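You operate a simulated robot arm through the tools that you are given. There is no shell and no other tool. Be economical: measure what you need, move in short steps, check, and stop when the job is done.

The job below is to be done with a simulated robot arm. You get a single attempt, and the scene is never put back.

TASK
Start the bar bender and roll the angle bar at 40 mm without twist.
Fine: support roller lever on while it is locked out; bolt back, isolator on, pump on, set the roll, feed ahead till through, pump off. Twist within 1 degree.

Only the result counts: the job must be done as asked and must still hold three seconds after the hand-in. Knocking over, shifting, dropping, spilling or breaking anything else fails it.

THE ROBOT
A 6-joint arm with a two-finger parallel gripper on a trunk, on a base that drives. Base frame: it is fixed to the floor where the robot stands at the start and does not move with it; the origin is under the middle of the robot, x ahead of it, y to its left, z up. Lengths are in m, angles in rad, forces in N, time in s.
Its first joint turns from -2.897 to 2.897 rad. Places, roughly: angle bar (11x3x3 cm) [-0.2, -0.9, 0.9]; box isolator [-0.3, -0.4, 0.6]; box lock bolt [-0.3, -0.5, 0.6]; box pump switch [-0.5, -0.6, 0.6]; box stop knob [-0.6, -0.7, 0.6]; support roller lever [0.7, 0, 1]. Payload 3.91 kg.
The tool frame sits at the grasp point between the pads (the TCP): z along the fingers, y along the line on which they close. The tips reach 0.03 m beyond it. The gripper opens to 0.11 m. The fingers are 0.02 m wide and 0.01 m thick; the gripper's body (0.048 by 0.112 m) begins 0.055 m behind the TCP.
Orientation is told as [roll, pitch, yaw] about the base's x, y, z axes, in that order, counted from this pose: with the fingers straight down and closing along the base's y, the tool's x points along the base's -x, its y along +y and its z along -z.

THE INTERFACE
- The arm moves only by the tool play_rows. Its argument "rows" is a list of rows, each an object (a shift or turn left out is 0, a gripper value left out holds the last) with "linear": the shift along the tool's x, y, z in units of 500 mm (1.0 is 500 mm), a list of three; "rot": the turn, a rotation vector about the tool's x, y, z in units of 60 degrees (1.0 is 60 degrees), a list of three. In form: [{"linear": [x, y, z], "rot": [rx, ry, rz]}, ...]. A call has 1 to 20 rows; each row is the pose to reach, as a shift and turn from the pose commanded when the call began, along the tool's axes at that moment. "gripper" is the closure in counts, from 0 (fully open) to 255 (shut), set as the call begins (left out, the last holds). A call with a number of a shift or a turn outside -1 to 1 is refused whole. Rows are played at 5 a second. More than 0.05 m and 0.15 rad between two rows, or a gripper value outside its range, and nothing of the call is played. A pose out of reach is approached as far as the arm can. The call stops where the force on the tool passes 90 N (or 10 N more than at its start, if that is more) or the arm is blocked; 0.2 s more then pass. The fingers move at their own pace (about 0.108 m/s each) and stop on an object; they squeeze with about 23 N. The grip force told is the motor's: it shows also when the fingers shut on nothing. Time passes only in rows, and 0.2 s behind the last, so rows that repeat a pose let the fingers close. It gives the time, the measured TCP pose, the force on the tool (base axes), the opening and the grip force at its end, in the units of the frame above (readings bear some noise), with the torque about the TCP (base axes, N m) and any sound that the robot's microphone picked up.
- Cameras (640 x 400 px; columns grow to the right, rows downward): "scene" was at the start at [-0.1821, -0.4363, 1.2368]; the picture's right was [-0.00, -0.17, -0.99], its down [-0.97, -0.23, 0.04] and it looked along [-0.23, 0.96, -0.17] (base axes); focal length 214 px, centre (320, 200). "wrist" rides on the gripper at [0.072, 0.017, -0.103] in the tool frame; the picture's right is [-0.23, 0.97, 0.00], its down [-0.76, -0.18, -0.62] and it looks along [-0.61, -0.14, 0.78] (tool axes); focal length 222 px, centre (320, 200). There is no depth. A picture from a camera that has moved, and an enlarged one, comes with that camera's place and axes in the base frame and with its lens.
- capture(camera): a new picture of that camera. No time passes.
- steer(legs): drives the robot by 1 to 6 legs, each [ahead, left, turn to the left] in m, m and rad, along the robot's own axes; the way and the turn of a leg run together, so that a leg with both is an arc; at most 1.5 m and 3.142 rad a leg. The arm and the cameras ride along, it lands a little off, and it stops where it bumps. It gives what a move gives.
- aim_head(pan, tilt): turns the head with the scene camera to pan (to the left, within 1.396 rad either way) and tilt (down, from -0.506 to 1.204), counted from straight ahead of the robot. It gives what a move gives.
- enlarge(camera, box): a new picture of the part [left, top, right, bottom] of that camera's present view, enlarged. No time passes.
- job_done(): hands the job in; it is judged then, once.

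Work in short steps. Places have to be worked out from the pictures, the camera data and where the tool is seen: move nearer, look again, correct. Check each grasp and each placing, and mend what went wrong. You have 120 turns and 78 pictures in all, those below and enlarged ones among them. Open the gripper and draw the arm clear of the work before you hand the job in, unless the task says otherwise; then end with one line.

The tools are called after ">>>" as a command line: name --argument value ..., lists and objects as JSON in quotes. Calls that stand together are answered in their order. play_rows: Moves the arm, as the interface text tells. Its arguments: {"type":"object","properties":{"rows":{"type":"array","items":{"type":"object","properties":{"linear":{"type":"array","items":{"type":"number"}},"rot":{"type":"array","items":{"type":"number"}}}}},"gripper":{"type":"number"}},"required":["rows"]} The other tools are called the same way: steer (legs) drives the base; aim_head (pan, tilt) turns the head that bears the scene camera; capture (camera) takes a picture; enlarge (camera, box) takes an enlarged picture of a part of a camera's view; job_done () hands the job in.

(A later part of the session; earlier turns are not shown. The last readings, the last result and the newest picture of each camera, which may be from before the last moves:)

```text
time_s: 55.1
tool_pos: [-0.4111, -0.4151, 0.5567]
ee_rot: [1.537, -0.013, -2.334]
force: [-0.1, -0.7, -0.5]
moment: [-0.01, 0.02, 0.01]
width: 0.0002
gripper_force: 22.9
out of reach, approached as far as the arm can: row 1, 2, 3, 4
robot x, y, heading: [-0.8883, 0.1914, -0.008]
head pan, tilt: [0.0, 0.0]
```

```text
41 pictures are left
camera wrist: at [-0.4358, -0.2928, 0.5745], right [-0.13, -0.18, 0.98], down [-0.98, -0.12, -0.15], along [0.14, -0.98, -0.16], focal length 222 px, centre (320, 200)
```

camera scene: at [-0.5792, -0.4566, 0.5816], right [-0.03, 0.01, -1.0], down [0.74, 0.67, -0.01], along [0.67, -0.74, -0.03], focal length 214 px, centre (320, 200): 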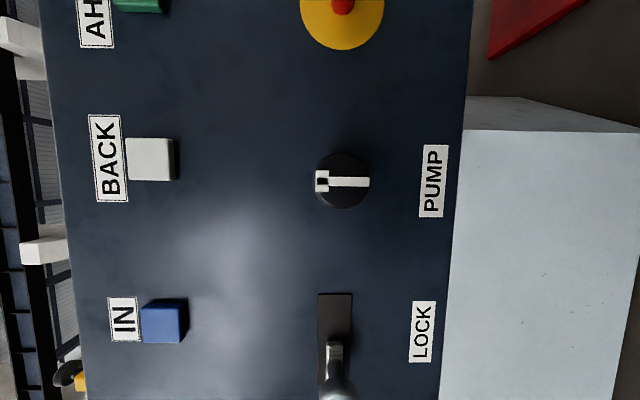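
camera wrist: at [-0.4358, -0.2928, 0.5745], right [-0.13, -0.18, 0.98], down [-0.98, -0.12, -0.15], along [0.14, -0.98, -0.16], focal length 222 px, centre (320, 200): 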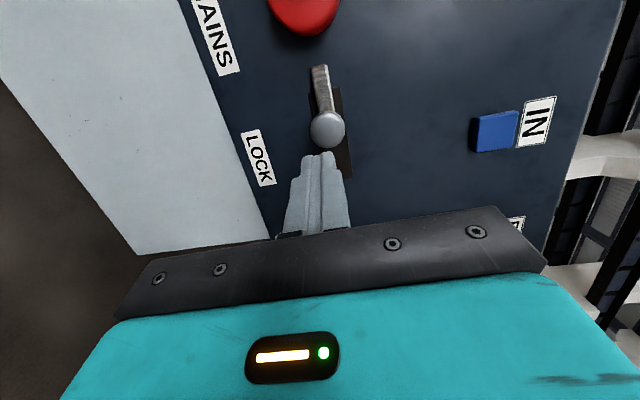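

The yaw is still limited. I try pitching the tool 20° downward, since the wrist pitch may be the limiting joint.

>>> play_rows --rows '[{"linear": [0, 0, -0.03], "rot": [0.11, 0, 0]}, {"linear": [0, 0, -0.06], "rot": [0.22, 0, 0]}, {"linear": [0, 0, -0.06], "rot": [0.333, 0, 0]}]'

>>> play_rows --rows '[{"rot": [0, -0.075, 0]}, {"rot": [0, -0.15, 0]}]'

```text
time_s: 55.9
tool_pos: [-0.4322, -0.3961, 0.5574]
ee_rot: [1.188, -0.013, -2.335]
force: [0.0, 0.5, 0.4]
moment: [-0.03, -0.02, 0.01]
width: 0.0
gripper_force: 23.2
robot x, y, heading: [-0.8931, 0.1887, -0.009]
head pan, tilt: [0.0, 0.0]
```

```text
time_s: 56.5
tool_pos: [-0.4323, -0.3952, 0.5588]
ee_rot: [1.189, -0.022, -2.36]
force: [0.7, 0.2, 0.3]
moment: [0.02, 0.01, -0.01]
width: 0.0
gripper_force: 22.7
out of reach, approached as far as the arm can: row 2
robot x, y, heading: [-0.8967, 0.1908, -0.007]
head pan, tilt: [0.0, 0.0]
```

The limit looks like the tool's yaw relative to the arm's radial direction. Driving the robot about 0.15 m to its left along the face should relieve it; the hand is clear of the knobs.

>>> steer --legs '[[0.119, 0.092, 0]]'

>>> play_rows --rows '[{"rot": [-0.1, 0, 0]}, {"rot": [-0.2, 0, 0]}, {"rot": [-0.3, 0, 0]}]'

>>> play_rows --rows '[{"linear": [-0.05, 0, 0], "rot": [0, -0.06, 0]}, {"linear": [-0.1, 0, 0], "rot": [0, -0.12, 0]}]'

>>> capture --camera "wrist"

```text
time_s: 57.9
tool_pos: [-0.3148, -0.3046, 0.5577]
ee_rot: [1.188, -0.022, -2.363]
force: [-0.2, 0.7, -0.7]
moment: [0.03, 0.0, 0.01]
width: 0.0001
gripper_force: 23.4
robot x, y, heading: [-0.7745, 0.2841, -0.012]
head pan, tilt: [0.0, 0.0]
```

```text
time_s: 58.7
tool_pos: [-0.3169, -0.3065, 0.559]
ee_rot: [1.504, -0.022, -2.35]
force: [0.6, -0.3, 0.0]
moment: [0.01, 0.02, 0.02]
width: 0.0
gripper_force: 22.9
out of reach, approached as far as the arm can: row 3
robot x, y, heading: [-0.7716, 0.2862, -0.011]
head pan, tilt: [0.0, 0.0]
```

```text
time_s: 59.3
tool_pos: [-0.3775, -0.3525, 0.562]
ee_rot: [1.507, -0.027, -2.456]
force: [0.2, 1.0, 0.1]
moment: [-0.03, -0.01, 0.0]
width: 0.0001
gripper_force: 22.9
out of reach, approached as far as the arm can: row 1, 2
robot x, y, heading: [-0.7732, 0.2804, -0.012]
head pan, tilt: [0.0, 0.0]
```

```text
40 pictures are left
camera wrist: at [-0.3852, -0.2271, 0.5827], right [-0.11, -0.18, 0.98], down [-0.99, 0.01, -0.11], along [0.01, -0.98, -0.17], focal length 222 px, centre (320, 200)
```

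wrist: 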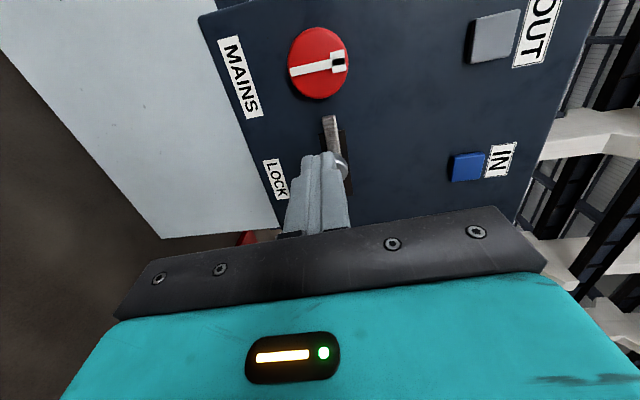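

Now the yaw is nearly square to the face. I advance so the fingertips sit just left of the bolt knob.

>>> play_rows --rows '[{"linear": [-0.02, -0.006, 0.05]}, {"linear": [-0.02, -0.006, 0.1]}, {"linear": [-0.02, -0.006, 0.155]}]'

>>> enlarge --camera "wrist" --box '[200, 20, 480, 220]'

>>> enlarge --camera "scene" --box '[200, 150, 520, 400]'

```text
time_s: 60.1
tool_pos: [-0.3496, -0.4267, 0.5548]
ee_rot: [1.508, -0.03, -2.469]
force: [-0.5, -0.2, -0.5]
moment: [-0.04, 0.01, 0.03]
width: 0.0
gripper_force: 23.1
out of reach, approached as far as the arm can: row 1, 2, 3
robot x, y, heading: [-0.7697, 0.281, -0.01]
head pan, tilt: [0.0, 0.0]
```

```text
2.00 times, centred on (340, 120) of wrist
camera zoom: at [-0.3571, -0.3017, 0.576], right [-0.12, -0.17, 0.98], down [-0.99, 0.02, -0.11], along [0.0, -0.98, -0.17], focal length 444 px, centre (280, 360)
```

zoom: 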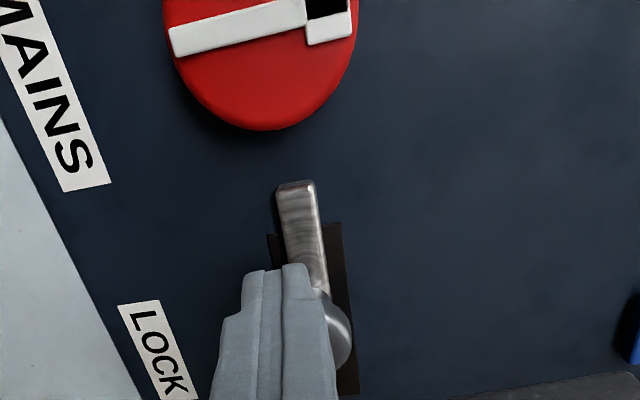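

```text
1.60 times, centred on (360, 275) of scene
camera zoom: at [-0.4624, -0.4652, 0.5619], right [-0.06, 0.03, -1.0], down [0.78, 0.62, -0.03], along [0.62, -0.78, -0.07], focal length 343 px, centre (256, 80)
```

zoom: 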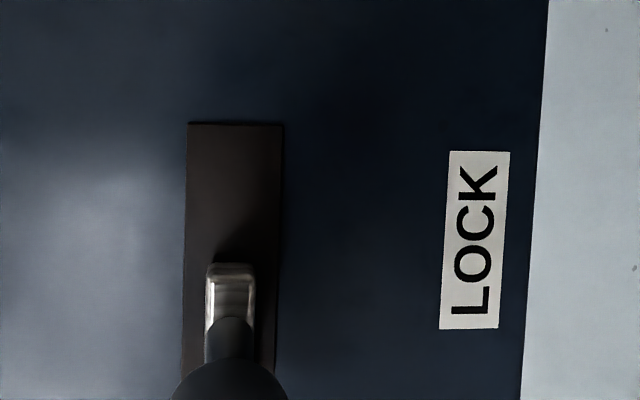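

The fingertips are left of the knob (finger u≈0.536, knob ≈0.57, slot end ≈0.63). I advance 18 mm, then push right along the slot.

>>> play_rows --rows '[{"linear": [0.005, 0.01, 0.036]}, {"linear": [-0.02, 0.01, 0.036]}, {"linear": [-0.05, 0.01, 0.036]}, {"linear": [-0.08, 0.01, 0.036]}, {"linear": [-0.1, 0.01, 0.036]}, {"linear": [-0.12, 0.01, 0.036]}, {"linear": [-0.14, 0.01, 0.036]}]'

>>> enlarge --camera "wrist" --box '[200, 20, 480, 220]'

```text
time_s: 61.3
tool_pos: [-0.3646, -0.4631, 0.5585]
ee_rot: [1.506, -0.031, -2.464]
force: [3.0, 3.3, 0.4]
moment: [0.02, 0.07, 0.02]
width: 0.0003
gripper_force: 22.8
out of reach, approached as far as the arm can: row 1
robot x, y, heading: [-0.7721, 0.2855, -0.003]
head pan, tilt: [0.0, 0.0]
stopped in row 6: the force on the tool passed its limit at 101 N (the readings are from after the stop); the commanded pose is now the measured one
```

```text
2.00 times, centred on (340, 120) of wrist
camera zoom: at [-0.3721, -0.3369, 0.5803], right [-0.11, -0.17, 0.98], down [-0.99, 0.02, -0.11], along [0.0, -0.98, -0.17], focal length 444 px, centre (280, 360)
```

zoom: 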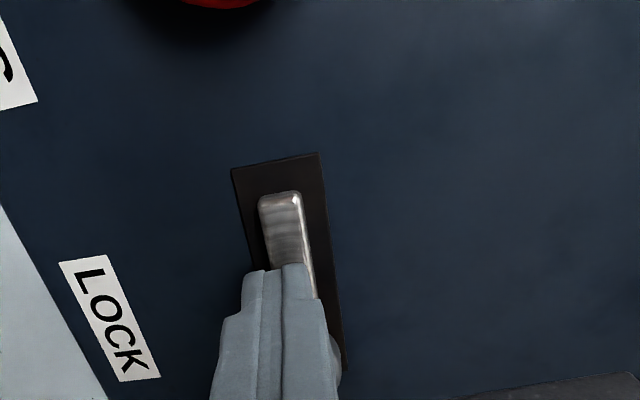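

The bolt slid fully back and hit its stop (101 N). I back off, open the gripper and move in front of the isolator.

>>> play_rows --rows '[{"linear": [0.005, 0, -0.06]}, {"linear": [0.01, 0, -0.14]}, {"linear": [0.08, 0.0, -0.16]}, {"linear": [0.15, 0.0, -0.16]}, {"linear": [0.2, 0.01, -0.16]}]' --gripper 0

>>> capture --camera "wrist"

>>> capture --camera "scene"

```text
time_s: 62.5
tool_pos: [-0.361, -0.3518, 0.568]
ee_rot: [1.503, -0.031, -2.436]
force: [0.0, 0.2, -0.8]
moment: [-0.02, 0.02, 0.04]
width: 0.1101
gripper_force: 0.0
out of reach, approached as far as the arm can: row 4, 5
robot x, y, heading: [-0.7728, 0.2866, -0.004]
head pan, tilt: [0.0, 0.0]
```

```text
36 pictures are left
camera wrist: at [-0.3712, -0.2255, 0.5889], right [-0.11, -0.18, 0.98], down [-0.99, -0.01, -0.11], along [0.03, -0.98, -0.18], focal length 222 px, centre (320, 200)
```

wrist: 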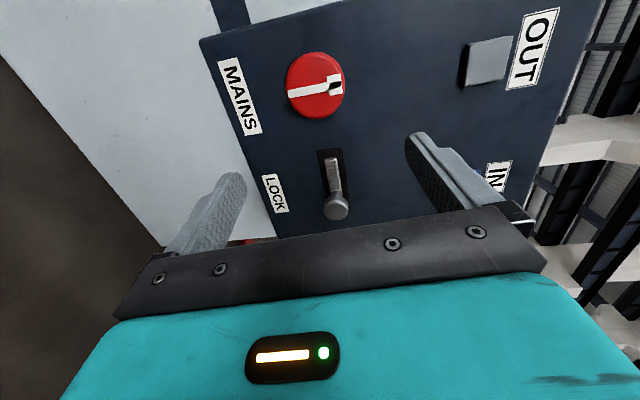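

```text
35 pictures are left
camera scene: at [-0.4715, -0.3921, 0.5745], right [-0.07, 0.03, -1.0], down [0.76, 0.65, -0.03], along [0.64, -0.76, -0.07], focal length 214 px, centre (320, 200)
```

scene: 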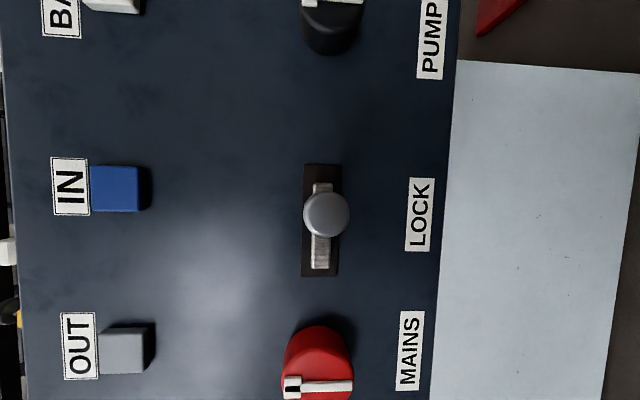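

The bolt is fully back, and the isolator centre comes out at u≈0.465, z≈0.559. I drive 0.1 m further left along the face for wrist freedom, then align.

>>> steer --legs '[[0.079, 0.061, 0]]'

>>> play_rows --rows '[{"linear": [-0.05, -0.006, 0.0], "rot": [0.04, -0.02, 0]}, {"linear": [-0.12, -0.016, 0], "rot": [0.06, -0.04, 0]}]'

>>> capture --camera "wrist"

```text
time_s: 63.6
tool_pos: [-0.2811, -0.2907, 0.568]
ee_rot: [1.504, -0.03, -2.438]
force: [-0.2, 0.0, 0.4]
moment: [0.0, 0.01, -0.03]
width: 0.11
gripper_force: 0.2
robot x, y, heading: [-0.6949, 0.3457, -0.006]
head pan, tilt: [0.0, 0.0]
```

```text
time_s: 64.2
tool_pos: [-0.3267, -0.3294, 0.5614]
ee_rot: [1.44, -0.032, -2.478]
force: [-0.4, -0.6, 0.5]
moment: [0.0, -0.03, 0.0]
width: 0.11
gripper_force: 0.1
robot x, y, heading: [-0.694, 0.3429, -0.004]
head pan, tilt: [0.0, 0.0]
```

```text
34 pictures are left
camera wrist: at [-0.3311, -0.2042, 0.5887], right [-0.08, -0.22, 0.97], down [-1.0, 0.04, -0.07], along [-0.02, -0.97, -0.22], focal length 222 px, centre (320, 200)
```

wrist: 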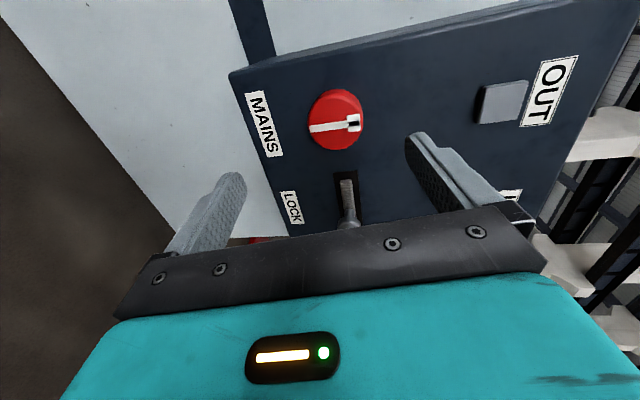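

Knob at (u 0.463, z 0.562), TCP at u 0.459. I level the tool and advance to put the pads around the knob.

>>> play_rows --rows '[{"linear": [-0.008, 0.0, 0.0], "rot": [-0.1, 0, 0]}, {"linear": [-0.008, 0.01, 0.07], "rot": [-0.1, 0, 0]}, {"linear": [-0.008, 0.02, 0.14], "rot": [-0.1, 0, 0]}, {"linear": [-0.008, 0.028, 0.205], "rot": [-0.1, 0, 0]}]'

>>> capture --camera "wrist"

```text
time_s: 65.2
tool_pos: [-0.2669, -0.4129, 0.5644]
ee_rot: [1.544, -0.035, -2.481]
force: [-0.8, 0.6, 0.3]
moment: [0.02, -0.01, 0.02]
width: 0.1102
gripper_force: 0.0
robot x, y, heading: [-0.6912, 0.3445, 0.004]
head pan, tilt: [0.0, 0.0]
```

```text
33 pictures are left
camera wrist: at [-0.2726, -0.2863, 0.5798], right [-0.14, -0.14, 0.98], down [-0.99, 0.02, -0.14], along [0.0, -0.99, -0.14], focal length 222 px, centre (320, 200)
```

wrist: 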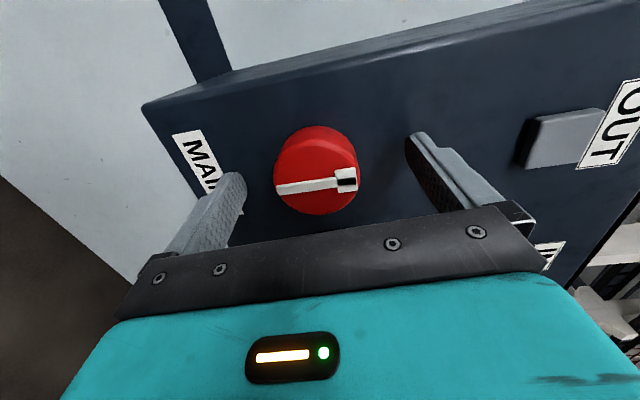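

The pads straddle the knob with about 8 mm of offset. I correct that and close.

>>> play_rows --rows '[{"linear": [-0.014, -0.011, 0.008]}]'

>>> play_rows --rows '[{"linear": [0, 0, 0]}, {"linear": [0, 0, 0]}, {"linear": [0, 0, 0]}, {"linear": [0, 0, 0]}]' --gripper 255

>>> play_rows --rows '[{"rot": [0, 0, 0.12]}, {"rot": [0, 0, 0.24]}, {"rot": [0, 0, 0.36]}]'

>>> capture --camera "wrist"

```text
time_s: 65.7
tool_pos: [-0.2699, -0.4201, 0.5565]
ee_rot: [1.544, -0.034, -2.481]
force: [-1.2, 0.5, -1.3]
moment: [-0.02, 0.02, 0.02]
width: 0.1101
gripper_force: 0.1
robot x, y, heading: [-0.6921, 0.3446, -0.0]
head pan, tilt: [0.0, 0.0]
```

```text
time_s: 66.7
tool_pos: [-0.2703, -0.4198, 0.5604]
ee_rot: [1.549, -0.035, -2.479]
force: [4.0, -1.6, 38.8]
moment: [-1.48, -1.38, 0.45]
width: 0.0549
gripper_force: 45.0
robot x, y, heading: [-0.6913, 0.3453, -0.002]
head pan, tilt: [0.0, 0.0]
```

```text
time_s: 67.5
tool_pos: [-0.2697, -0.419, 0.5589]
ee_rot: [1.546, 0.344, -2.487]
force: [7.0, 3.2, 44.0]
moment: [-1.75, -1.44, 0.51]
width: 0.055
gripper_force: 44.4
robot x, y, heading: [-0.6915, 0.3501, 0.001]
head pan, tilt: [0.0, 0.0]
```

```text
32 pictures are left
camera wrist: at [-0.2843, -0.2997, 0.6013], right [-0.42, -0.35, 0.84], down [-0.91, 0.1, -0.41], along [0.06, -0.93, -0.36], focal length 222 px, centre (320, 200)
```

wrist: 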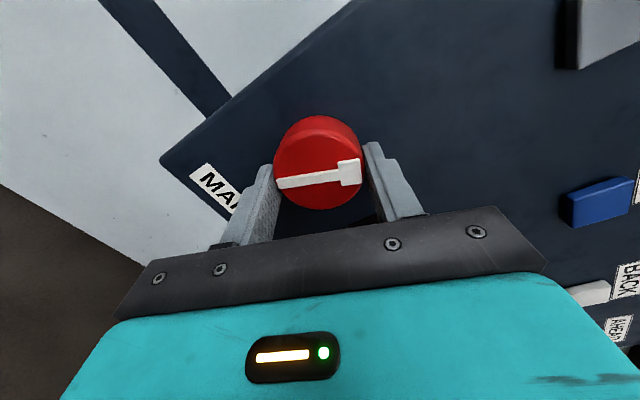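

The knob turns with the gripper (21° so far). I relieve a little vertical load and keep turning clockwise.

>>> play_rows --rows '[{"linear": [0.003, 0.007, 0], "rot": [0, 0, 0.13]}, {"linear": [0.003, 0.007, 0], "rot": [0, 0, 0.26]}, {"linear": [0.003, 0.007, 0], "rot": [0, 0, 0.39]}, {"linear": [0.003, 0.007, 0], "rot": [0, 0, 0.52]}, {"linear": [0.003, 0.007, 0], "rot": [0, 0, 0.65]}, {"linear": [0.003, 0.007, 0], "rot": [0, 0, 0.78]}]'

>>> play_rows --rows '[{"rot": [0, 0, 0.12]}, {"rot": [0, 0, 0.24]}, {"rot": [0, 0, 0.36]}]'

>>> capture --camera "wrist"

```text
time_s: 68.8
tool_pos: [-0.2689, -0.4191, 0.5577]
ee_rot: [1.495, 1.162, -2.55]
force: [2.1, 26.3, -25.1]
moment: [-0.32, -0.14, 0.03]
width: 0.0556
gripper_force: 45.5
robot x, y, heading: [-0.6946, 0.3447, 0.004]
head pan, tilt: [0.0, 0.0]
```

```text
time_s: 69.7
tool_pos: [-0.266, -0.4194, 0.5586]
ee_rot: [0.857, 1.528, 3.092]
force: [9.8, 40.1, -31.0]
moment: [0.54, 0.35, 0.04]
width: 0.0554
gripper_force: 45.1
robot x, y, heading: [-0.6937, 0.3442, -0.001]
head pan, tilt: [0.0, 0.0]
```

```text
31 pictures are left
camera wrist: at [-0.3418, -0.3476, 0.6347], right [-0.78, -0.6, -0.2], down [-0.28, 0.6, -0.75], along [0.57, -0.53, -0.63], focal length 222 px, centre (320, 200)
```

wrist: 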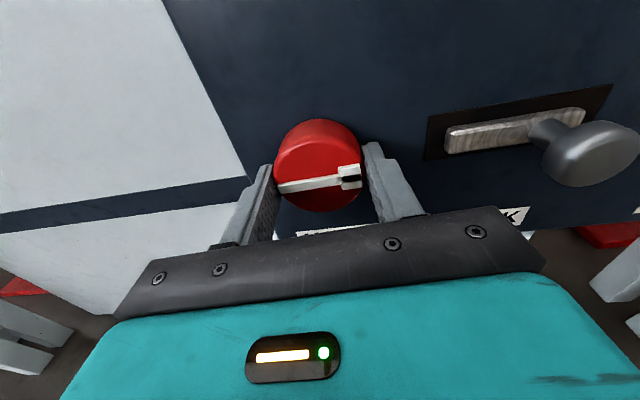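

The pointer's head has gone from 12 to 3 o'clock. I release, back off, and check whether the displays come alive.

>>> play_rows --rows '[{"linear": [0, 0, 0]}, {"linear": [0, 0, 0]}, {"linear": [0, 0, -0.08]}, {"linear": [0, 0, -0.17]}, {"linear": [0, 0, -0.25]}]' --gripper 0

>>> capture --camera "wrist"

```text
time_s: 70.8
tool_pos: [-0.3461, -0.3235, 0.5627]
ee_rot: [0.936, 1.528, -3.115]
force: [-1.0, -0.5, -0.6]
moment: [-0.01, -0.03, 0.0]
width: 0.11
gripper_force: 0.0
robot x, y, heading: [-0.6898, 0.3434, -0.003]
head pan, tilt: [0.0, 0.0]
```

```text
30 pictures are left
camera wrist: at [-0.4204, -0.2512, 0.6375], right [-0.78, -0.6, -0.19], down [-0.27, 0.6, -0.75], along [0.57, -0.53, -0.63], focal length 222 px, centre (320, 200)
```

wrist: 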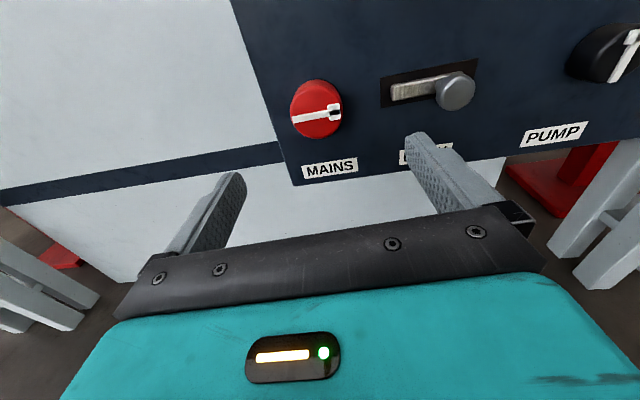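

The isolator reads on. The pump knob is next (u≈0.737, z≈0.56); I drive right along the face by 0.2 m and look.

>>> steer --legs '[[-0.158, -0.122, 0]]'

>>> play_rows --rows '[{"linear": [0.0, 0.06, 0]}, {"linear": [0.0, 0.12, 0]}]'

>>> capture --camera "wrist"

```text
time_s: 72.4
tool_pos: [-0.5047, -0.4453, 0.5625]
ee_rot: [0.926, 1.53, -3.129]
force: [0.3, -0.4, 0.9]
moment: [-0.03, -0.01, 0.02]
width: 0.1101
gripper_force: 0.1
robot x, y, heading: [-0.85, 0.2227, -0.002]
head pan, tilt: [0.0, 0.0]
```

```text
time_s: 73.0
tool_pos: [-0.5505, -0.4827, 0.5648]
ee_rot: [0.907, 1.529, 3.139]
force: [-0.3, 0.1, -0.3]
moment: [0.03, -0.01, -0.01]
width: 0.1097
gripper_force: 0.0
robot x, y, heading: [-0.8507, 0.2188, -0.005]
head pan, tilt: [0.0, 0.0]
```

```text
29 pictures are left
camera wrist: at [-0.6249, -0.4096, 0.6397], right [-0.78, -0.6, -0.19], down [-0.27, 0.6, -0.75], along [0.57, -0.53, -0.63], focal length 222 px, centre (320, 200)
```

wrist: 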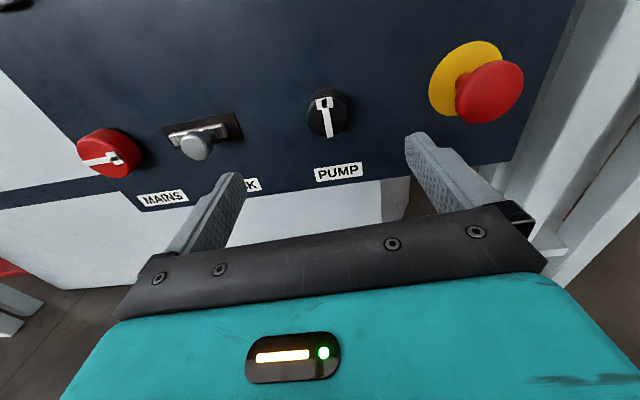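

The pump knob is at u≈0.735, z≈0.562. I narrow the jaws and advance around it, then grip.

>>> play_rows --rows '[{"linear": [0.0, 0.012, 0.08]}, {"linear": [0.0, 0.012, 0.16]}, {"linear": [0.0, 0.012, 0.235]}]' --gripper 80

>>> capture --camera "wrist"

```text
time_s: 73.8
tool_pos: [-0.4837, -0.5768, 0.5609]
ee_rot: [0.931, 1.529, -3.12]
force: [0.3, -0.2, -0.2]
moment: [0.03, 0.02, -0.01]
width: 0.0753
gripper_force: 0.0
robot x, y, heading: [-0.8501, 0.2245, -0.003]
head pan, tilt: [0.0, 0.0]
```

```text
28 pictures are left
camera wrist: at [-0.5576, -0.5053, 0.6363], right [-0.78, -0.6, -0.19], down [-0.27, 0.6, -0.75], along [0.56, -0.53, -0.63], focal length 222 px, centre (320, 200)
```

wrist: 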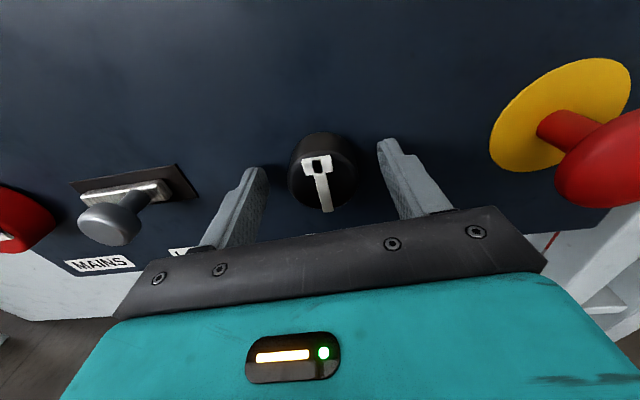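

Centred. I close the gripper and turn clockwise 90°.

>>> play_rows --rows '[{"linear": [0, 0, 0.012]}, {"linear": [0, 0, 0.012]}, {"linear": [0, 0, 0.012]}]' --gripper 255

>>> play_rows --rows '[{"rot": [0, 0, 0.13]}, {"rot": [0, 0, 0.26]}, {"rot": [0, 0, 0.39]}, {"rot": [0, 0, 0.52]}, {"rot": [0, 0, 0.65]}, {"rot": [0, 0, 0.78]}]'

>>> play_rows --rows '[{"rot": [0, 0, 0.13]}, {"rot": [0, 0, 0.26]}, {"rot": [0, 0, 0.39]}, {"rot": [0, 0, 0.52]}, {"rot": [0, 0, 0.65]}, {"rot": [0, 0, 0.74]}]'

>>> capture --camera "wrist"

```text
time_s: 74.6
tool_pos: [-0.4826, -0.5822, 0.5617]
ee_rot: [0.899, 1.53, 3.127]
force: [-30.0, 37.4, 2.1]
moment: [0.04, 0.0, -1.52]
width: 0.0444
gripper_force: 45.1
robot x, y, heading: [-0.8519, 0.2224, -0.007]
head pan, tilt: [0.0, 0.0]
```

```text
time_s: 75.5
tool_pos: [-0.4833, -0.5812, 0.5639]
ee_rot: [-1.507, 1.201, 0.716]
force: [-9.2, 23.4, 17.5]
moment: [0.02, -0.09, -1.05]
width: 0.0442
gripper_force: 45.1
robot x, y, heading: [-0.8475, 0.2238, -0.005]
head pan, tilt: [0.0, 0.0]
stopped in row 4: the force on the tool passed its limit at 107 N (the readings are from after the stop); the commanded pose is now the measured one
```

```text
time_s: 76.9
tool_pos: [-0.4852, -0.5824, 0.5607]
ee_rot: [-1.544, 0.424, 0.669]
force: [-20.3, 18.7, 6.9]
moment: [-1.51, -0.35, 1.08]
width: 0.0437
gripper_force: 45.2
robot x, y, heading: [-0.8493, 0.2272, 0.002]
head pan, tilt: [0.0, 0.0]
```

```text
27 pictures are left
camera wrist: at [-0.6049, -0.5455, 0.5774], right [-0.17, -0.1, -0.98], down [0.23, 0.96, -0.13], along [0.96, -0.24, -0.14], focal length 222 px, centre (320, 200)
```

wrist: 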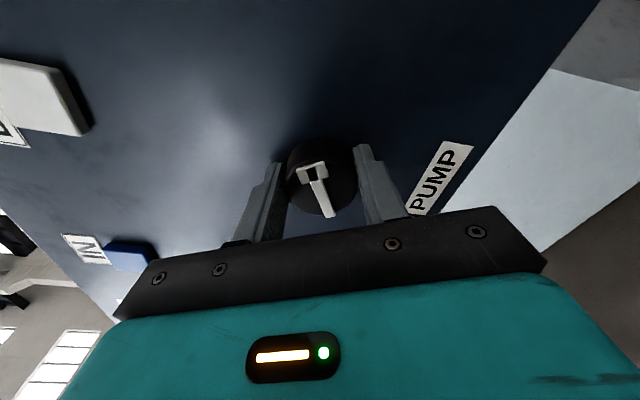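

The pump knob is about 65° round. I ease back a few millimetres and finish the turn.

>>> play_rows --rows '[{"linear": [0, 0, -0.008], "rot": [0, 0, 0.1]}, {"linear": [0, 0, -0.008], "rot": [0, 0, 0.2]}, {"linear": [0, 0, -0.008], "rot": [0, 0, 0.3]}, {"linear": [0, 0, -0.008], "rot": [0, 0, 0.4]}, {"linear": [0, 0, -0.008], "rot": [0, 0, 0.48]}]'

>>> capture --camera "wrist"

```text
time_s: 78.1
tool_pos: [-0.4845, -0.5798, 0.5594]
ee_rot: [-1.542, -0.077, 0.654]
force: [-1.9, -2.0, -11.2]
moment: [-1.16, -0.23, 0.26]
width: 0.0441
gripper_force: 44.9
robot x, y, heading: [-0.8498, 0.2201, -0.006]
head pan, tilt: [0.0, 0.0]
```

```text
26 pictures are left
camera wrist: at [-0.6058, -0.5409, 0.5398], right [0.22, 0.21, -0.95], down [0.21, 0.94, 0.25], along [0.95, -0.26, 0.17], focal length 222 px, centre (320, 200)
```

wrist: 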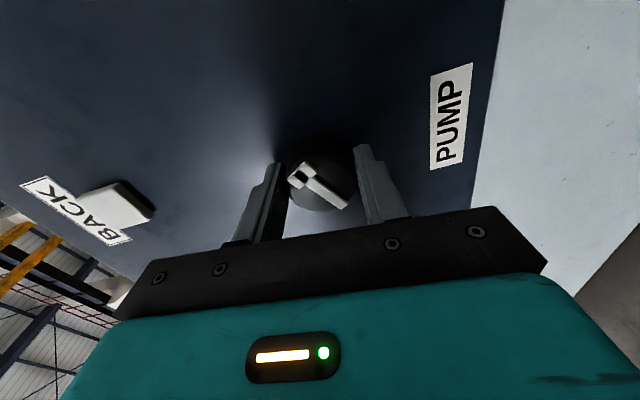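

The grip slipped at around 55–60° of turn, perhaps because the switch reached its stop. I release, back away and look.

>>> play_rows --rows '[{"linear": [0, 0, 0]}, {"linear": [0, 0, 0]}, {"linear": [0, 0, -0.08]}, {"linear": [0, 0, -0.16]}, {"linear": [0, 0, -0.22]}]' --gripper 80

>>> play_rows --rows '[{"rot": [0, 0, -0.13]}, {"rot": [0, 0, -0.26]}, {"rot": [0, 0, -0.39]}, {"rot": [0, 0, -0.52]}, {"rot": [0, 0, -0.65]}, {"rot": [0, 0, -0.78]}, {"rot": [0, 0, -0.9]}]'

>>> play_rows --rows '[{"rot": [0, 0, -0.13]}, {"rot": [0, 0, -0.26]}, {"rot": [0, 0, -0.39]}, {"rot": [0, 0, -0.52]}, {"rot": [0, 0, -0.6]}]'

>>> capture --camera "wrist"

```text
time_s: 79.3
tool_pos: [-0.5535, -0.4937, 0.5638]
ee_rot: [-1.546, -0.078, 0.657]
force: [0.2, 0.3, 0.7]
moment: [0.01, 0.0, -0.01]
width: 0.0757
gripper_force: 0.0
robot x, y, heading: [-0.8507, 0.2263, -0.006]
head pan, tilt: [0.0, 0.0]
```

```text
time_s: 80.9
tool_pos: [-0.5527, -0.4927, 0.5638]
ee_rot: [-1.531, 0.866, 0.685]
force: [0.5, 0.6, 0.0]
moment: [0.01, 0.0, -0.05]
width: 0.0757
gripper_force: 0.0
robot x, y, heading: [-0.8523, 0.2238, -0.004]
head pan, tilt: [0.0, 0.0]
```

```text
time_s: 82.1
tool_pos: [-0.5521, -0.4934, 0.5634]
ee_rot: [-1.241, 1.494, 0.985]
force: [0.3, 0.4, 0.1]
moment: [0.02, -0.01, -0.01]
width: 0.0756
gripper_force: 0.0
robot x, y, heading: [-0.847, 0.2243, -0.007]
head pan, tilt: [0.0, 0.0]
```

```text
25 pictures are left
camera wrist: at [-0.6322, -0.4256, 0.637], right [-0.76, -0.58, -0.3], down [-0.21, 0.65, -0.73], along [0.62, -0.49, -0.61], focal length 222 px, centre (320, 200)
```

wrist: 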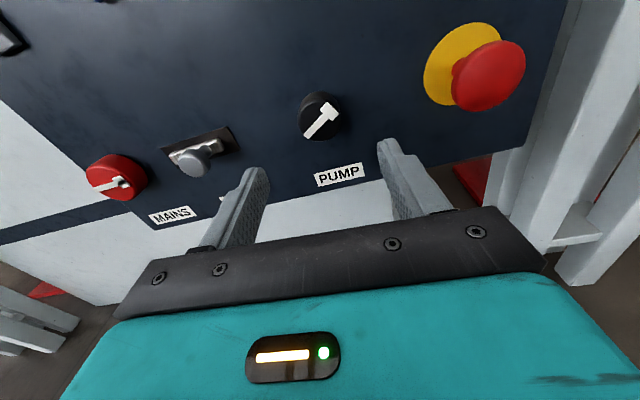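

The pump pointer sits at about 50°. I raise the hand to button height and look at the displays for power.

>>> play_rows --rows '[{"linear": [0.08, 0, -0.02]}, {"linear": [0.16, 0, -0.04]}, {"linear": [0.24, 0, -0.06]}, {"linear": [0.32, 0, -0.08]}, {"linear": [0.4, 0, -0.1]}, {"linear": [0.48, 0, -0.1]}, {"linear": [0.56, 0, -0.1]}]' --gripper 255

>>> capture --camera "wrist"

```text
time_s: 83.7
tool_pos: [-0.5956, -0.4738, 0.8454]
ee_rot: [-1.244, 1.491, 0.984]
force: [-0.2, -0.2, -0.7]
moment: [-0.03, -0.02, -0.01]
width: 0.0002
gripper_force: 22.7
robot x, y, heading: [-0.8476, 0.225, -0.001]
head pan, tilt: [0.0, 0.0]
```

```text
24 pictures are left
camera wrist: at [-0.6751, -0.4073, 0.9183], right [-0.76, -0.58, -0.3], down [-0.21, 0.65, -0.73], along [0.62, -0.49, -0.61], focal length 222 px, centre (320, 200)
```

wrist: 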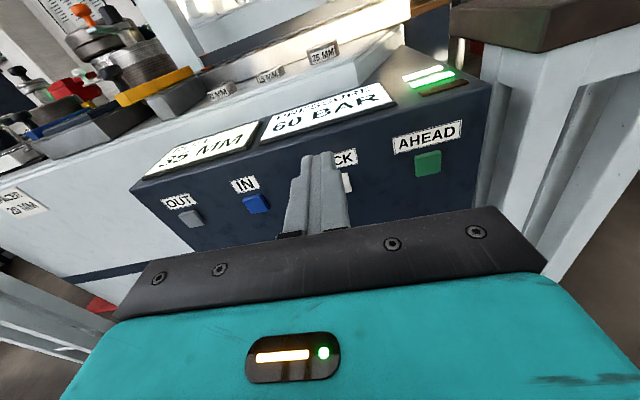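

The pump is on: pressure 60 bar, and the ROLL display is live. I enlarge it.

>>> enlarge --camera "wrist" --box '[120, 40, 500, 260]'

```text
1.68 times, centred on (310, 150) of wrist
camera zoom: at [-0.6751, -0.4073, 0.9183], right [-0.76, -0.58, -0.3], down [-0.21, 0.65, -0.73], along [0.62, -0.49, -0.61], focal length 374 px, centre (337, 284)
```

zoom: 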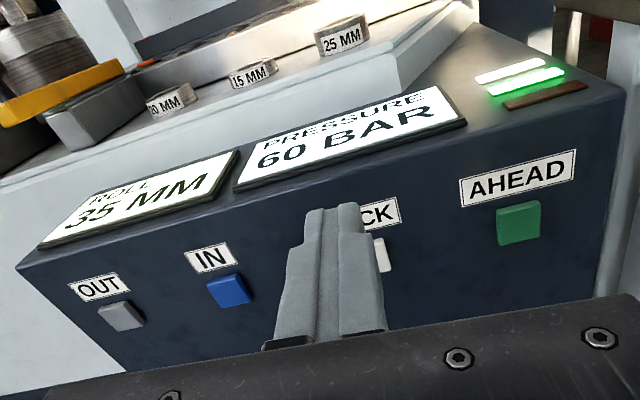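

The roll reads 35 mm, so I need IN. IN is at u≈0.607, z≈0.718; I move the closed fingertips in front of it.

>>> play_rows --rows '[{"linear": [-0.055, -0.057, 0]}, {"linear": [-0.11, -0.114, 0]}, {"linear": [-0.165, -0.171, 0]}, {"linear": [-0.22, -0.228, 0]}, {"linear": [-0.276, -0.284, 0.02]}, {"linear": [-0.276, -0.284, 0.1]}, {"linear": [-0.276, -0.284, 0.19]}]'

>>> capture --camera "wrist"

```text
time_s: 85.3
tool_pos: [-0.4266, -0.4574, 0.7163]
ee_rot: [-1.23, 1.488, 1.009]
force: [0.3, -1.1, 0.1]
moment: [0.03, 0.01, 0.02]
width: 0.0
gripper_force: 22.9
out of reach, approached as far as the arm can: row 6, 7
robot x, y, heading: [-0.8497, 0.2221, -0.005]
head pan, tilt: [0.0, 0.0]
```

```text
22 pictures are left
camera wrist: at [-0.5081, -0.3905, 0.7893], right [-0.75, -0.59, -0.3], down [-0.21, 0.65, -0.73], along [0.62, -0.48, -0.62], focal length 222 px, centre (320, 200)
```

wrist: 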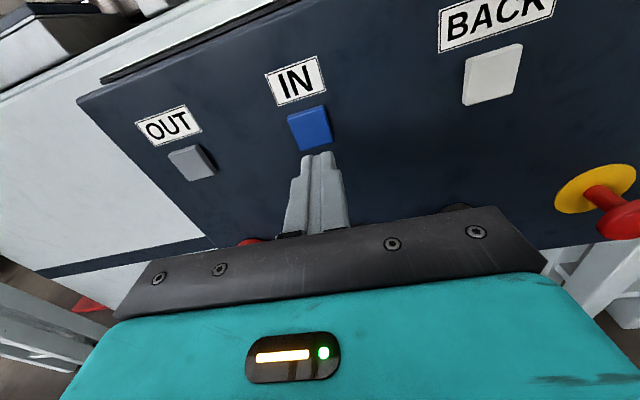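

Fingertips are 10 mm right of IN's centre, with about 64 mm to go. I correct and advance to near contact.

>>> play_rows --rows '[{"linear": [-0.002, -0.02, 0.05]}, {"linear": [-0.003, -0.02, 0.1]}]'

>>> capture --camera "wrist"

```text
time_s: 85.9
tool_pos: [-0.4017, -0.4955, 0.7183]
ee_rot: [-1.22, 1.489, 1.021]
force: [-0.7, -0.3, -0.3]
moment: [0.02, 0.05, 0.0]
width: 0.0
gripper_force: 23.2
out of reach, approached as far as the arm can: row 1, 2
robot x, y, heading: [-0.8506, 0.2246, -0.004]
head pan, tilt: [0.0, 0.0]
```

```text
21 pictures are left
camera wrist: at [-0.4818, -0.4309, 0.7906], right [-0.75, -0.59, -0.3], down [-0.22, 0.65, -0.73], along [0.62, -0.48, -0.62], focal length 222 px, centre (320, 200)
```

wrist: 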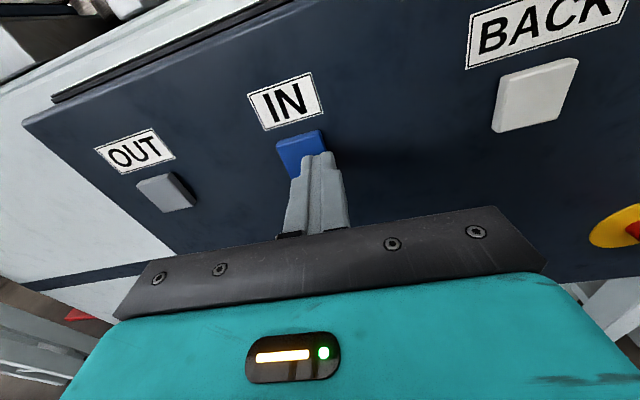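

The arm is limited leftwards again. I back off a little, drive 0.06 m left, then re-centre on IN.

>>> play_rows --rows '[{"linear": [0, 0, -0.05]}]'

>>> steer --legs '[[0.079, 0.061, 0]]'

>>> play_rows --rows '[{"linear": [0.0, 0.09, 0]}, {"linear": [0.0, 0.17, 0]}]'

```text
time_s: 86.3
tool_pos: [-0.418, -0.4783, 0.718]
ee_rot: [-1.238, 1.491, 0.999]
force: [0.3, -0.1, 0.3]
moment: [-0.01, 0.0, 0.01]
width: 0.0
gripper_force: 22.5
robot x, y, heading: [-0.8528, 0.2223, -0.008]
head pan, tilt: [0.0, 0.0]
```

```text
time_s: 87.4
tool_pos: [-0.3378, -0.4167, 0.718]
ee_rot: [-1.232, 1.49, 1.005]
force: [0.5, 0.3, 1.2]
moment: [-0.01, -0.02, 0.05]
width: 0.0002
gripper_force: 22.8
robot x, y, heading: [-0.771, 0.2836, -0.005]
head pan, tilt: [0.0, 0.0]
```

```text
time_s: 88.0
tool_pos: [-0.4069, -0.4695, 0.7116]
ee_rot: [-1.226, 1.49, 1.013]
force: [0.4, 0.3, 0.2]
moment: [-0.01, 0.0, 0.0]
width: 0.0
gripper_force: 23.1
robot x, y, heading: [-0.774, 0.2855, -0.008]
head pan, tilt: [0.0, 0.0]
```

Aligned with IN (u 0.608). I make one short press and retract.

>>> play_rows --rows '[{"linear": [0.011, -0.003, 0.05]}, {"linear": [0.011, -0.003, 0.08]}, {"linear": [0.011, -0.003, 0.095]}, {"linear": [0.011, -0.003, 0.04]}]'

>>> capture --camera "wrist"

```text
time_s: 89.0
tool_pos: [-0.3923, -0.4851, 0.7166]
ee_rot: [-1.231, 1.492, 1.007]
force: [0.4, -1.1, 0.4]
moment: [0.0, 0.01, -0.02]
width: 0.0
gripper_force: 22.5
robot x, y, heading: [-0.7686, 0.2824, -0.006]
head pan, tilt: [0.0, 0.0]
heard: click
```

```text
20 pictures are left
camera wrist: at [-0.4743, -0.4191, 0.7888], right [-0.75, -0.58, -0.3], down [-0.21, 0.65, -0.73], along [0.62, -0.49, -0.62], focal length 222 px, centre (320, 200)
```

wrist: 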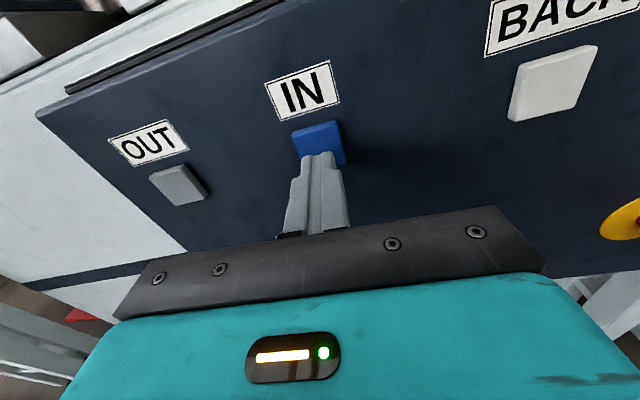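

I heard a click. I raise the hand to read the roll display.

>>> play_rows --rows '[{"linear": [0.03, 0, -0.08]}, {"linear": [0.1, 0, -0.13]}, {"linear": [0.18, 0, -0.13]}, {"linear": [0.26, 0, -0.13]}, {"linear": [0.32, 0, -0.13]}]'

>>> enlarge --camera "wrist" --box '[100, 20, 500, 260]'

```text
time_s: 90.2
tool_pos: [-0.44, -0.4438, 0.8756]
ee_rot: [-1.228, 1.488, 1.009]
force: [0.4, -0.1, 0.0]
moment: [-0.03, -0.02, 0.01]
width: 0.0002
gripper_force: 23.3
robot x, y, heading: [-0.7704, 0.2817, -0.003]
head pan, tilt: [0.0, 0.0]
```

```text
1.60 times, centred on (300, 140) of wrist
camera zoom: at [-0.5208, -0.3774, 0.9494], right [-0.75, -0.58, -0.3], down [-0.21, 0.65, -0.73], along [0.62, -0.48, -0.62], focal length 355 px, centre (352, 296)
```

zoom: 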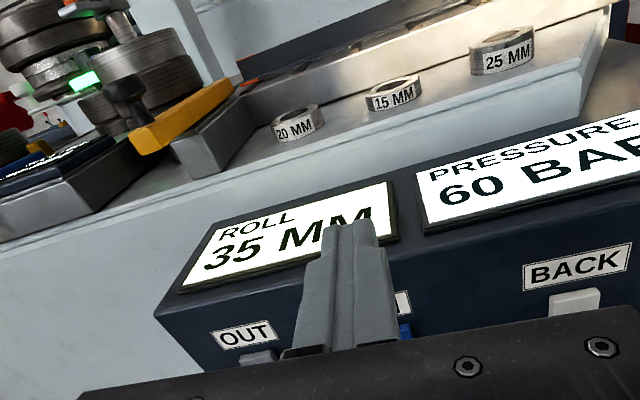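

It still reads 35, so the press probably has to be held. I press again, hold about a second, and return to this viewpoint.

>>> play_rows --rows '[{"linear": [-0.06, 0, 0]}, {"linear": [-0.14, 0, 0]}, {"linear": [-0.22, 0, 0]}, {"linear": [-0.29, 0, 0.05]}, {"linear": [-0.32, 0, 0.13]}, {"linear": [-0.32, 0, 0.17]}, {"linear": [-0.32, 0, 0.187]}, {"linear": [-0.32, 0, 0.187]}, {"linear": [-0.32, 0, 0.187]}, {"linear": [-0.32, 0, 0.187]}, {"linear": [-0.32, 0, 0.187]}, {"linear": [-0.32, 0, 0.13]}, {"linear": [-0.29, 0, 0.05]}, {"linear": [-0.22, 0, 0]}, {"linear": [-0.14, 0, 0]}, {"linear": [-0.06, 0, 0]}, {"linear": [0, 0, 0]}]'

>>> capture --camera "wrist"

```text
time_s: 93.8
tool_pos: [-0.4386, -0.4439, 0.8781]
ee_rot: [-1.228, 1.488, 1.008]
force: [-0.6, 0.6, -0.8]
moment: [0.0, -0.01, 0.01]
width: 0.0
gripper_force: 23.5
robot x, y, heading: [-0.7742, 0.2842, -0.003]
head pan, tilt: [0.0, 0.0]
heard: click
```

```text
18 pictures are left
camera wrist: at [-0.5207, -0.3777, 0.9503], right [-0.75, -0.58, -0.3], down [-0.21, 0.65, -0.73], along [0.62, -0.48, -0.62], focal length 222 px, centre (320, 200)
```

wrist: 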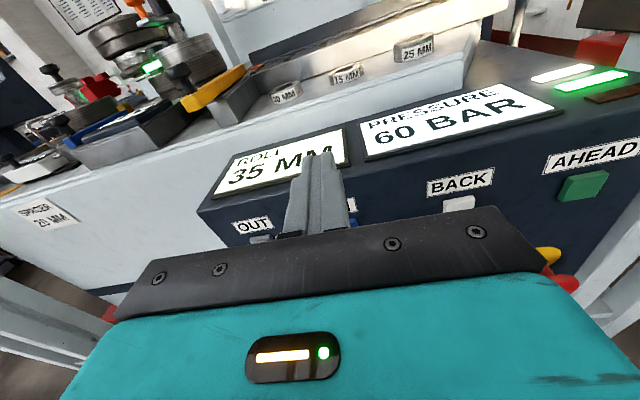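

It still appears to read 35 mm. I move up and left to read the ROLL FINE display and see the roll levers.

>>> play_rows --rows '[{"linear": [0.07, -0.05, 0]}, {"linear": [0.14, -0.1, 0]}, {"linear": [0.21, -0.15, 0.02]}, {"linear": [0.28, -0.2, 0.04]}, {"linear": [0.35, -0.25, 0.06]}]'

>>> enlarge --camera "wrist" --box '[80, 0, 480, 250]'

```text
time_s: 95.0
tool_pos: [-0.3311, -0.4016, 1.0603]
ee_rot: [-1.23, 1.489, 1.008]
force: [0.2, 0.1, -0.5]
moment: [0.03, -0.01, 0.03]
width: 0.0002
gripper_force: 22.9
robot x, y, heading: [-0.7723, 0.2825, -0.005]
head pan, tilt: [0.0, 0.0]
```

```text
1.60 times, centred on (280, 125) of wrist
camera zoom: at [-0.4115, -0.336, 1.1332], right [-0.75, -0.58, -0.3], down [-0.21, 0.65, -0.73], along [0.62, -0.49, -0.62], focal length 355 px, centre (384, 320)
```

zoom: 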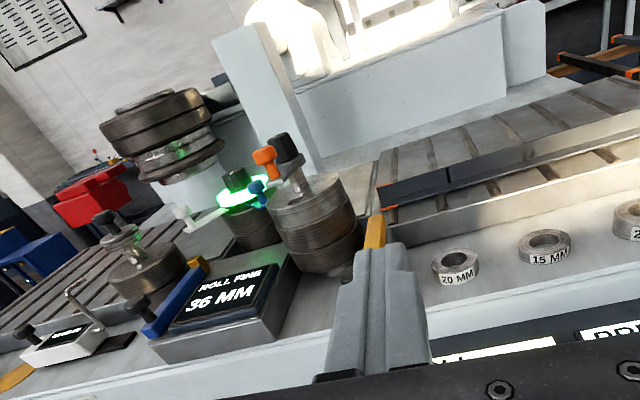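

ROLL FINE reads 36 mm, while ROLL is coarse, so IN does work. I press IN again with a 1 s hold, and read the fine display from this same viewpoint.

>>> play_rows --rows '[{"linear": [-0.07, 0.05, -0.012]}, {"linear": [-0.14, 0.1, -0.024]}, {"linear": [-0.21, 0.15, -0.036]}, {"linear": [-0.28, 0.2, -0.048]}, {"linear": [-0.35, 0.25, -0.06]}, {"linear": [-0.43, 0.25, -0.06]}, {"linear": [-0.51, 0.25, -0.06]}, {"linear": [-0.58, 0.25, -0.06]}, {"linear": [-0.64, 0.25, -0.01]}, {"linear": [-0.67, 0.25, 0.07]}, {"linear": [-0.67, 0.25, 0.11]}, {"linear": [-0.67, 0.25, 0.127]}, {"linear": [-0.67, 0.25, 0.127]}, {"linear": [-0.67, 0.25, 0.127]}, {"linear": [-0.67, 0.25, 0.127]}, {"linear": [-0.67, 0.25, 0.127]}, {"linear": [-0.67, 0.25, 0.07]}, {"linear": [-0.64, 0.25, -0.01]}, {"linear": [-0.58, 0.25, -0.06]}, {"linear": [-0.51, 0.25, -0.06]}]'

>>> play_rows --rows '[{"linear": [0.08, 0, 0]}, {"linear": [0.16, 0, 0]}, {"linear": [0.23, -0.05, 0.012]}, {"linear": [0.3, -0.1, 0.024]}, {"linear": [0.37, -0.15, 0.036]}, {"linear": [0.44, -0.2, 0.048]}, {"linear": [0.51, -0.25, 0.06]}]'

>>> enlarge --camera "wrist" --box '[80, 0, 480, 250]'

```text
time_s: 99.2
tool_pos: [-0.4375, -0.4399, 0.798]
ee_rot: [-1.229, 1.489, 1.007]
force: [0.9, -0.3, -0.4]
moment: [0.01, -0.03, 0.0]
width: 0.0004
gripper_force: 22.9
robot x, y, heading: [-0.7724, 0.2804, -0.006]
head pan, tilt: [0.0, 0.0]
heard: click
```

```text
time_s: 100.8
tool_pos: [-0.3306, -0.4011, 1.0607]
ee_rot: [-1.226, 1.49, 1.01]
force: [0.6, -0.6, 0.4]
moment: [-0.06, -0.03, 0.03]
width: 0.0002
gripper_force: 23.0
robot x, y, heading: [-0.7707, 0.2828, -0.005]
head pan, tilt: [0.0, 0.0]
```

```text
1.60 times, centred on (280, 125) of wrist
camera zoom: at [-0.4114, -0.3352, 1.1337], right [-0.75, -0.58, -0.3], down [-0.21, 0.65, -0.73], along [0.62, -0.49, -0.62], focal length 355 px, centre (384, 320)
```

zoom: 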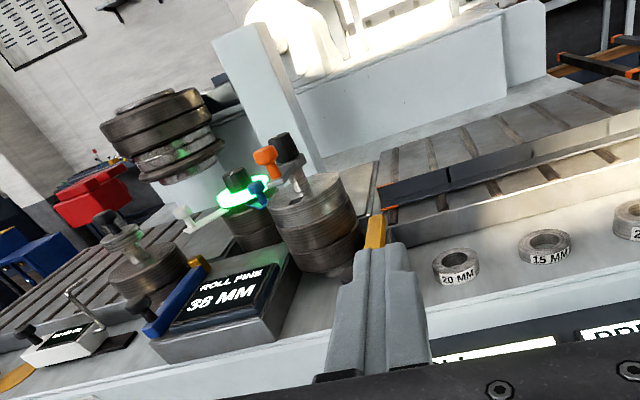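

It now reads 38: the same 1 s hold gives +2 mm. I repeat it once more to reach 40.

>>> play_rows --rows '[{"linear": [-0.07, 0.05, -0.012]}, {"linear": [-0.14, 0.1, -0.024]}, {"linear": [-0.21, 0.15, -0.036]}, {"linear": [-0.28, 0.2, -0.048]}, {"linear": [-0.35, 0.25, -0.06]}, {"linear": [-0.43, 0.25, -0.06]}, {"linear": [-0.51, 0.25, -0.06]}, {"linear": [-0.58, 0.25, -0.06]}, {"linear": [-0.64, 0.25, -0.01]}, {"linear": [-0.67, 0.25, 0.07]}, {"linear": [-0.67, 0.25, 0.11]}, {"linear": [-0.67, 0.25, 0.127]}, {"linear": [-0.67, 0.25, 0.127]}, {"linear": [-0.67, 0.25, 0.127]}, {"linear": [-0.67, 0.25, 0.127]}, {"linear": [-0.67, 0.25, 0.127]}, {"linear": [-0.67, 0.25, 0.07]}, {"linear": [-0.64, 0.25, -0.01]}, {"linear": [-0.58, 0.25, -0.06]}, {"linear": [-0.51, 0.25, -0.06]}]'

>>> play_rows --rows '[{"linear": [0.08, 0, 0]}, {"linear": [0.16, 0, 0]}, {"linear": [0.23, -0.05, 0.012]}, {"linear": [0.3, -0.1, 0.024]}, {"linear": [0.37, -0.15, 0.036]}, {"linear": [0.44, -0.2, 0.048]}, {"linear": [0.51, -0.25, 0.06]}]'

>>> enlarge --camera "wrist" --box '[140, 80, 360, 260]'

```text
time_s: 105.0
tool_pos: [-0.4373, -0.4413, 0.7962]
ee_rot: [-1.226, 1.488, 1.012]
force: [0.5, -0.2, 0.3]
moment: [-0.04, -0.04, 0.0]
width: 0.0
gripper_force: 23.0
robot x, y, heading: [-0.7732, 0.284, -0.003]
head pan, tilt: [0.0, 0.0]
heard: click
```

```text
time_s: 106.6
tool_pos: [-0.329, -0.4044, 1.0591]
ee_rot: [-1.229, 1.49, 1.008]
force: [-0.1, -0.1, 0.1]
moment: [0.01, 0.0, 0.0]
width: 0.0
gripper_force: 22.9
robot x, y, heading: [-0.774, 0.2851, -0.002]
head pan, tilt: [0.0, 0.0]
```

```text
2.22 times, centred on (250, 170) of wrist
camera zoom: at [-0.4104, -0.3375, 1.132], right [-0.75, -0.58, -0.3], down [-0.21, 0.65, -0.73], along [0.62, -0.49, -0.62], focal length 494 px, centre (476, 267)
```

zoom: 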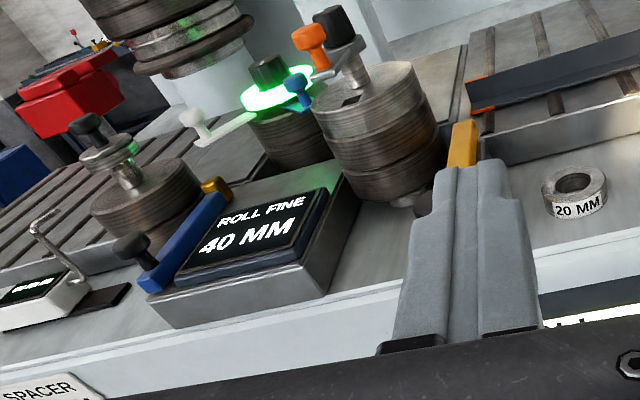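

ROLL FINE reads 40 mm. Next is AHEAD (u≈0.885, z≈0.716). I drive right 0.25 m and lower the hand in front of it.

>>> steer --legs '[[-0.198, -0.153, 0]]'

>>> play_rows --rows '[{"linear": [0.0, 0, -0.08]}, {"linear": [-0.06, 0.04, -0.1]}, {"linear": [-0.12, 0.08, -0.1]}, {"linear": [-0.19, 0.12, -0.1]}, {"linear": [-0.26, 0.16, -0.1]}, {"linear": [-0.33, 0.2, -0.1]}, {"linear": [-0.41, 0.24, -0.1]}, {"linear": [-0.49, 0.26, -0.1]}, {"linear": [-0.57, 0.27, -0.1]}]'

>>> capture --camera "wrist"

```text
time_s: 108.4
tool_pos: [-0.5254, -0.555, 1.0591]
ee_rot: [-1.234, 1.489, 1.008]
force: [-1.3, -0.6, 0.9]
moment: [0.0, 0.03, 0.0]
width: 0.0
gripper_force: 22.9
robot x, y, heading: [-0.9702, 0.1289, -0.003]
head pan, tilt: [0.0, 0.0]
```

```text
time_s: 110.4
tool_pos: [-0.6497, -0.5788, 0.7655]
ee_rot: [-1.244, 1.49, 0.997]
force: [-0.6, 0.8, 0.4]
moment: [0.0, 0.01, 0.01]
width: 0.0
gripper_force: 23.3
robot x, y, heading: [-0.967, 0.1351, -0.005]
head pan, tilt: [0.0, 0.0]
```

```text
14 pictures are left
camera wrist: at [-0.7304, -0.5124, 0.8387], right [-0.75, -0.59, -0.3], down [-0.21, 0.65, -0.73], along [0.62, -0.48, -0.61], focal length 222 px, centre (320, 200)
```

wrist: 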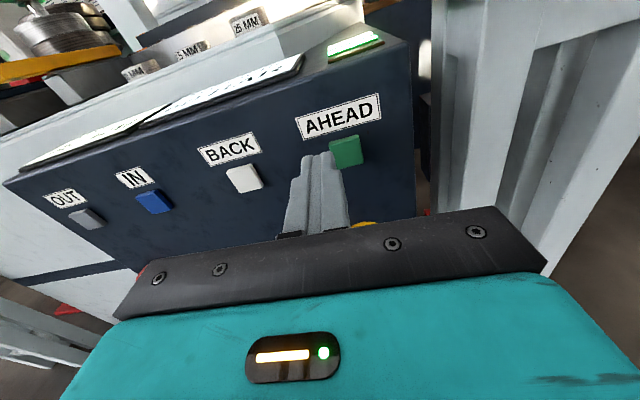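

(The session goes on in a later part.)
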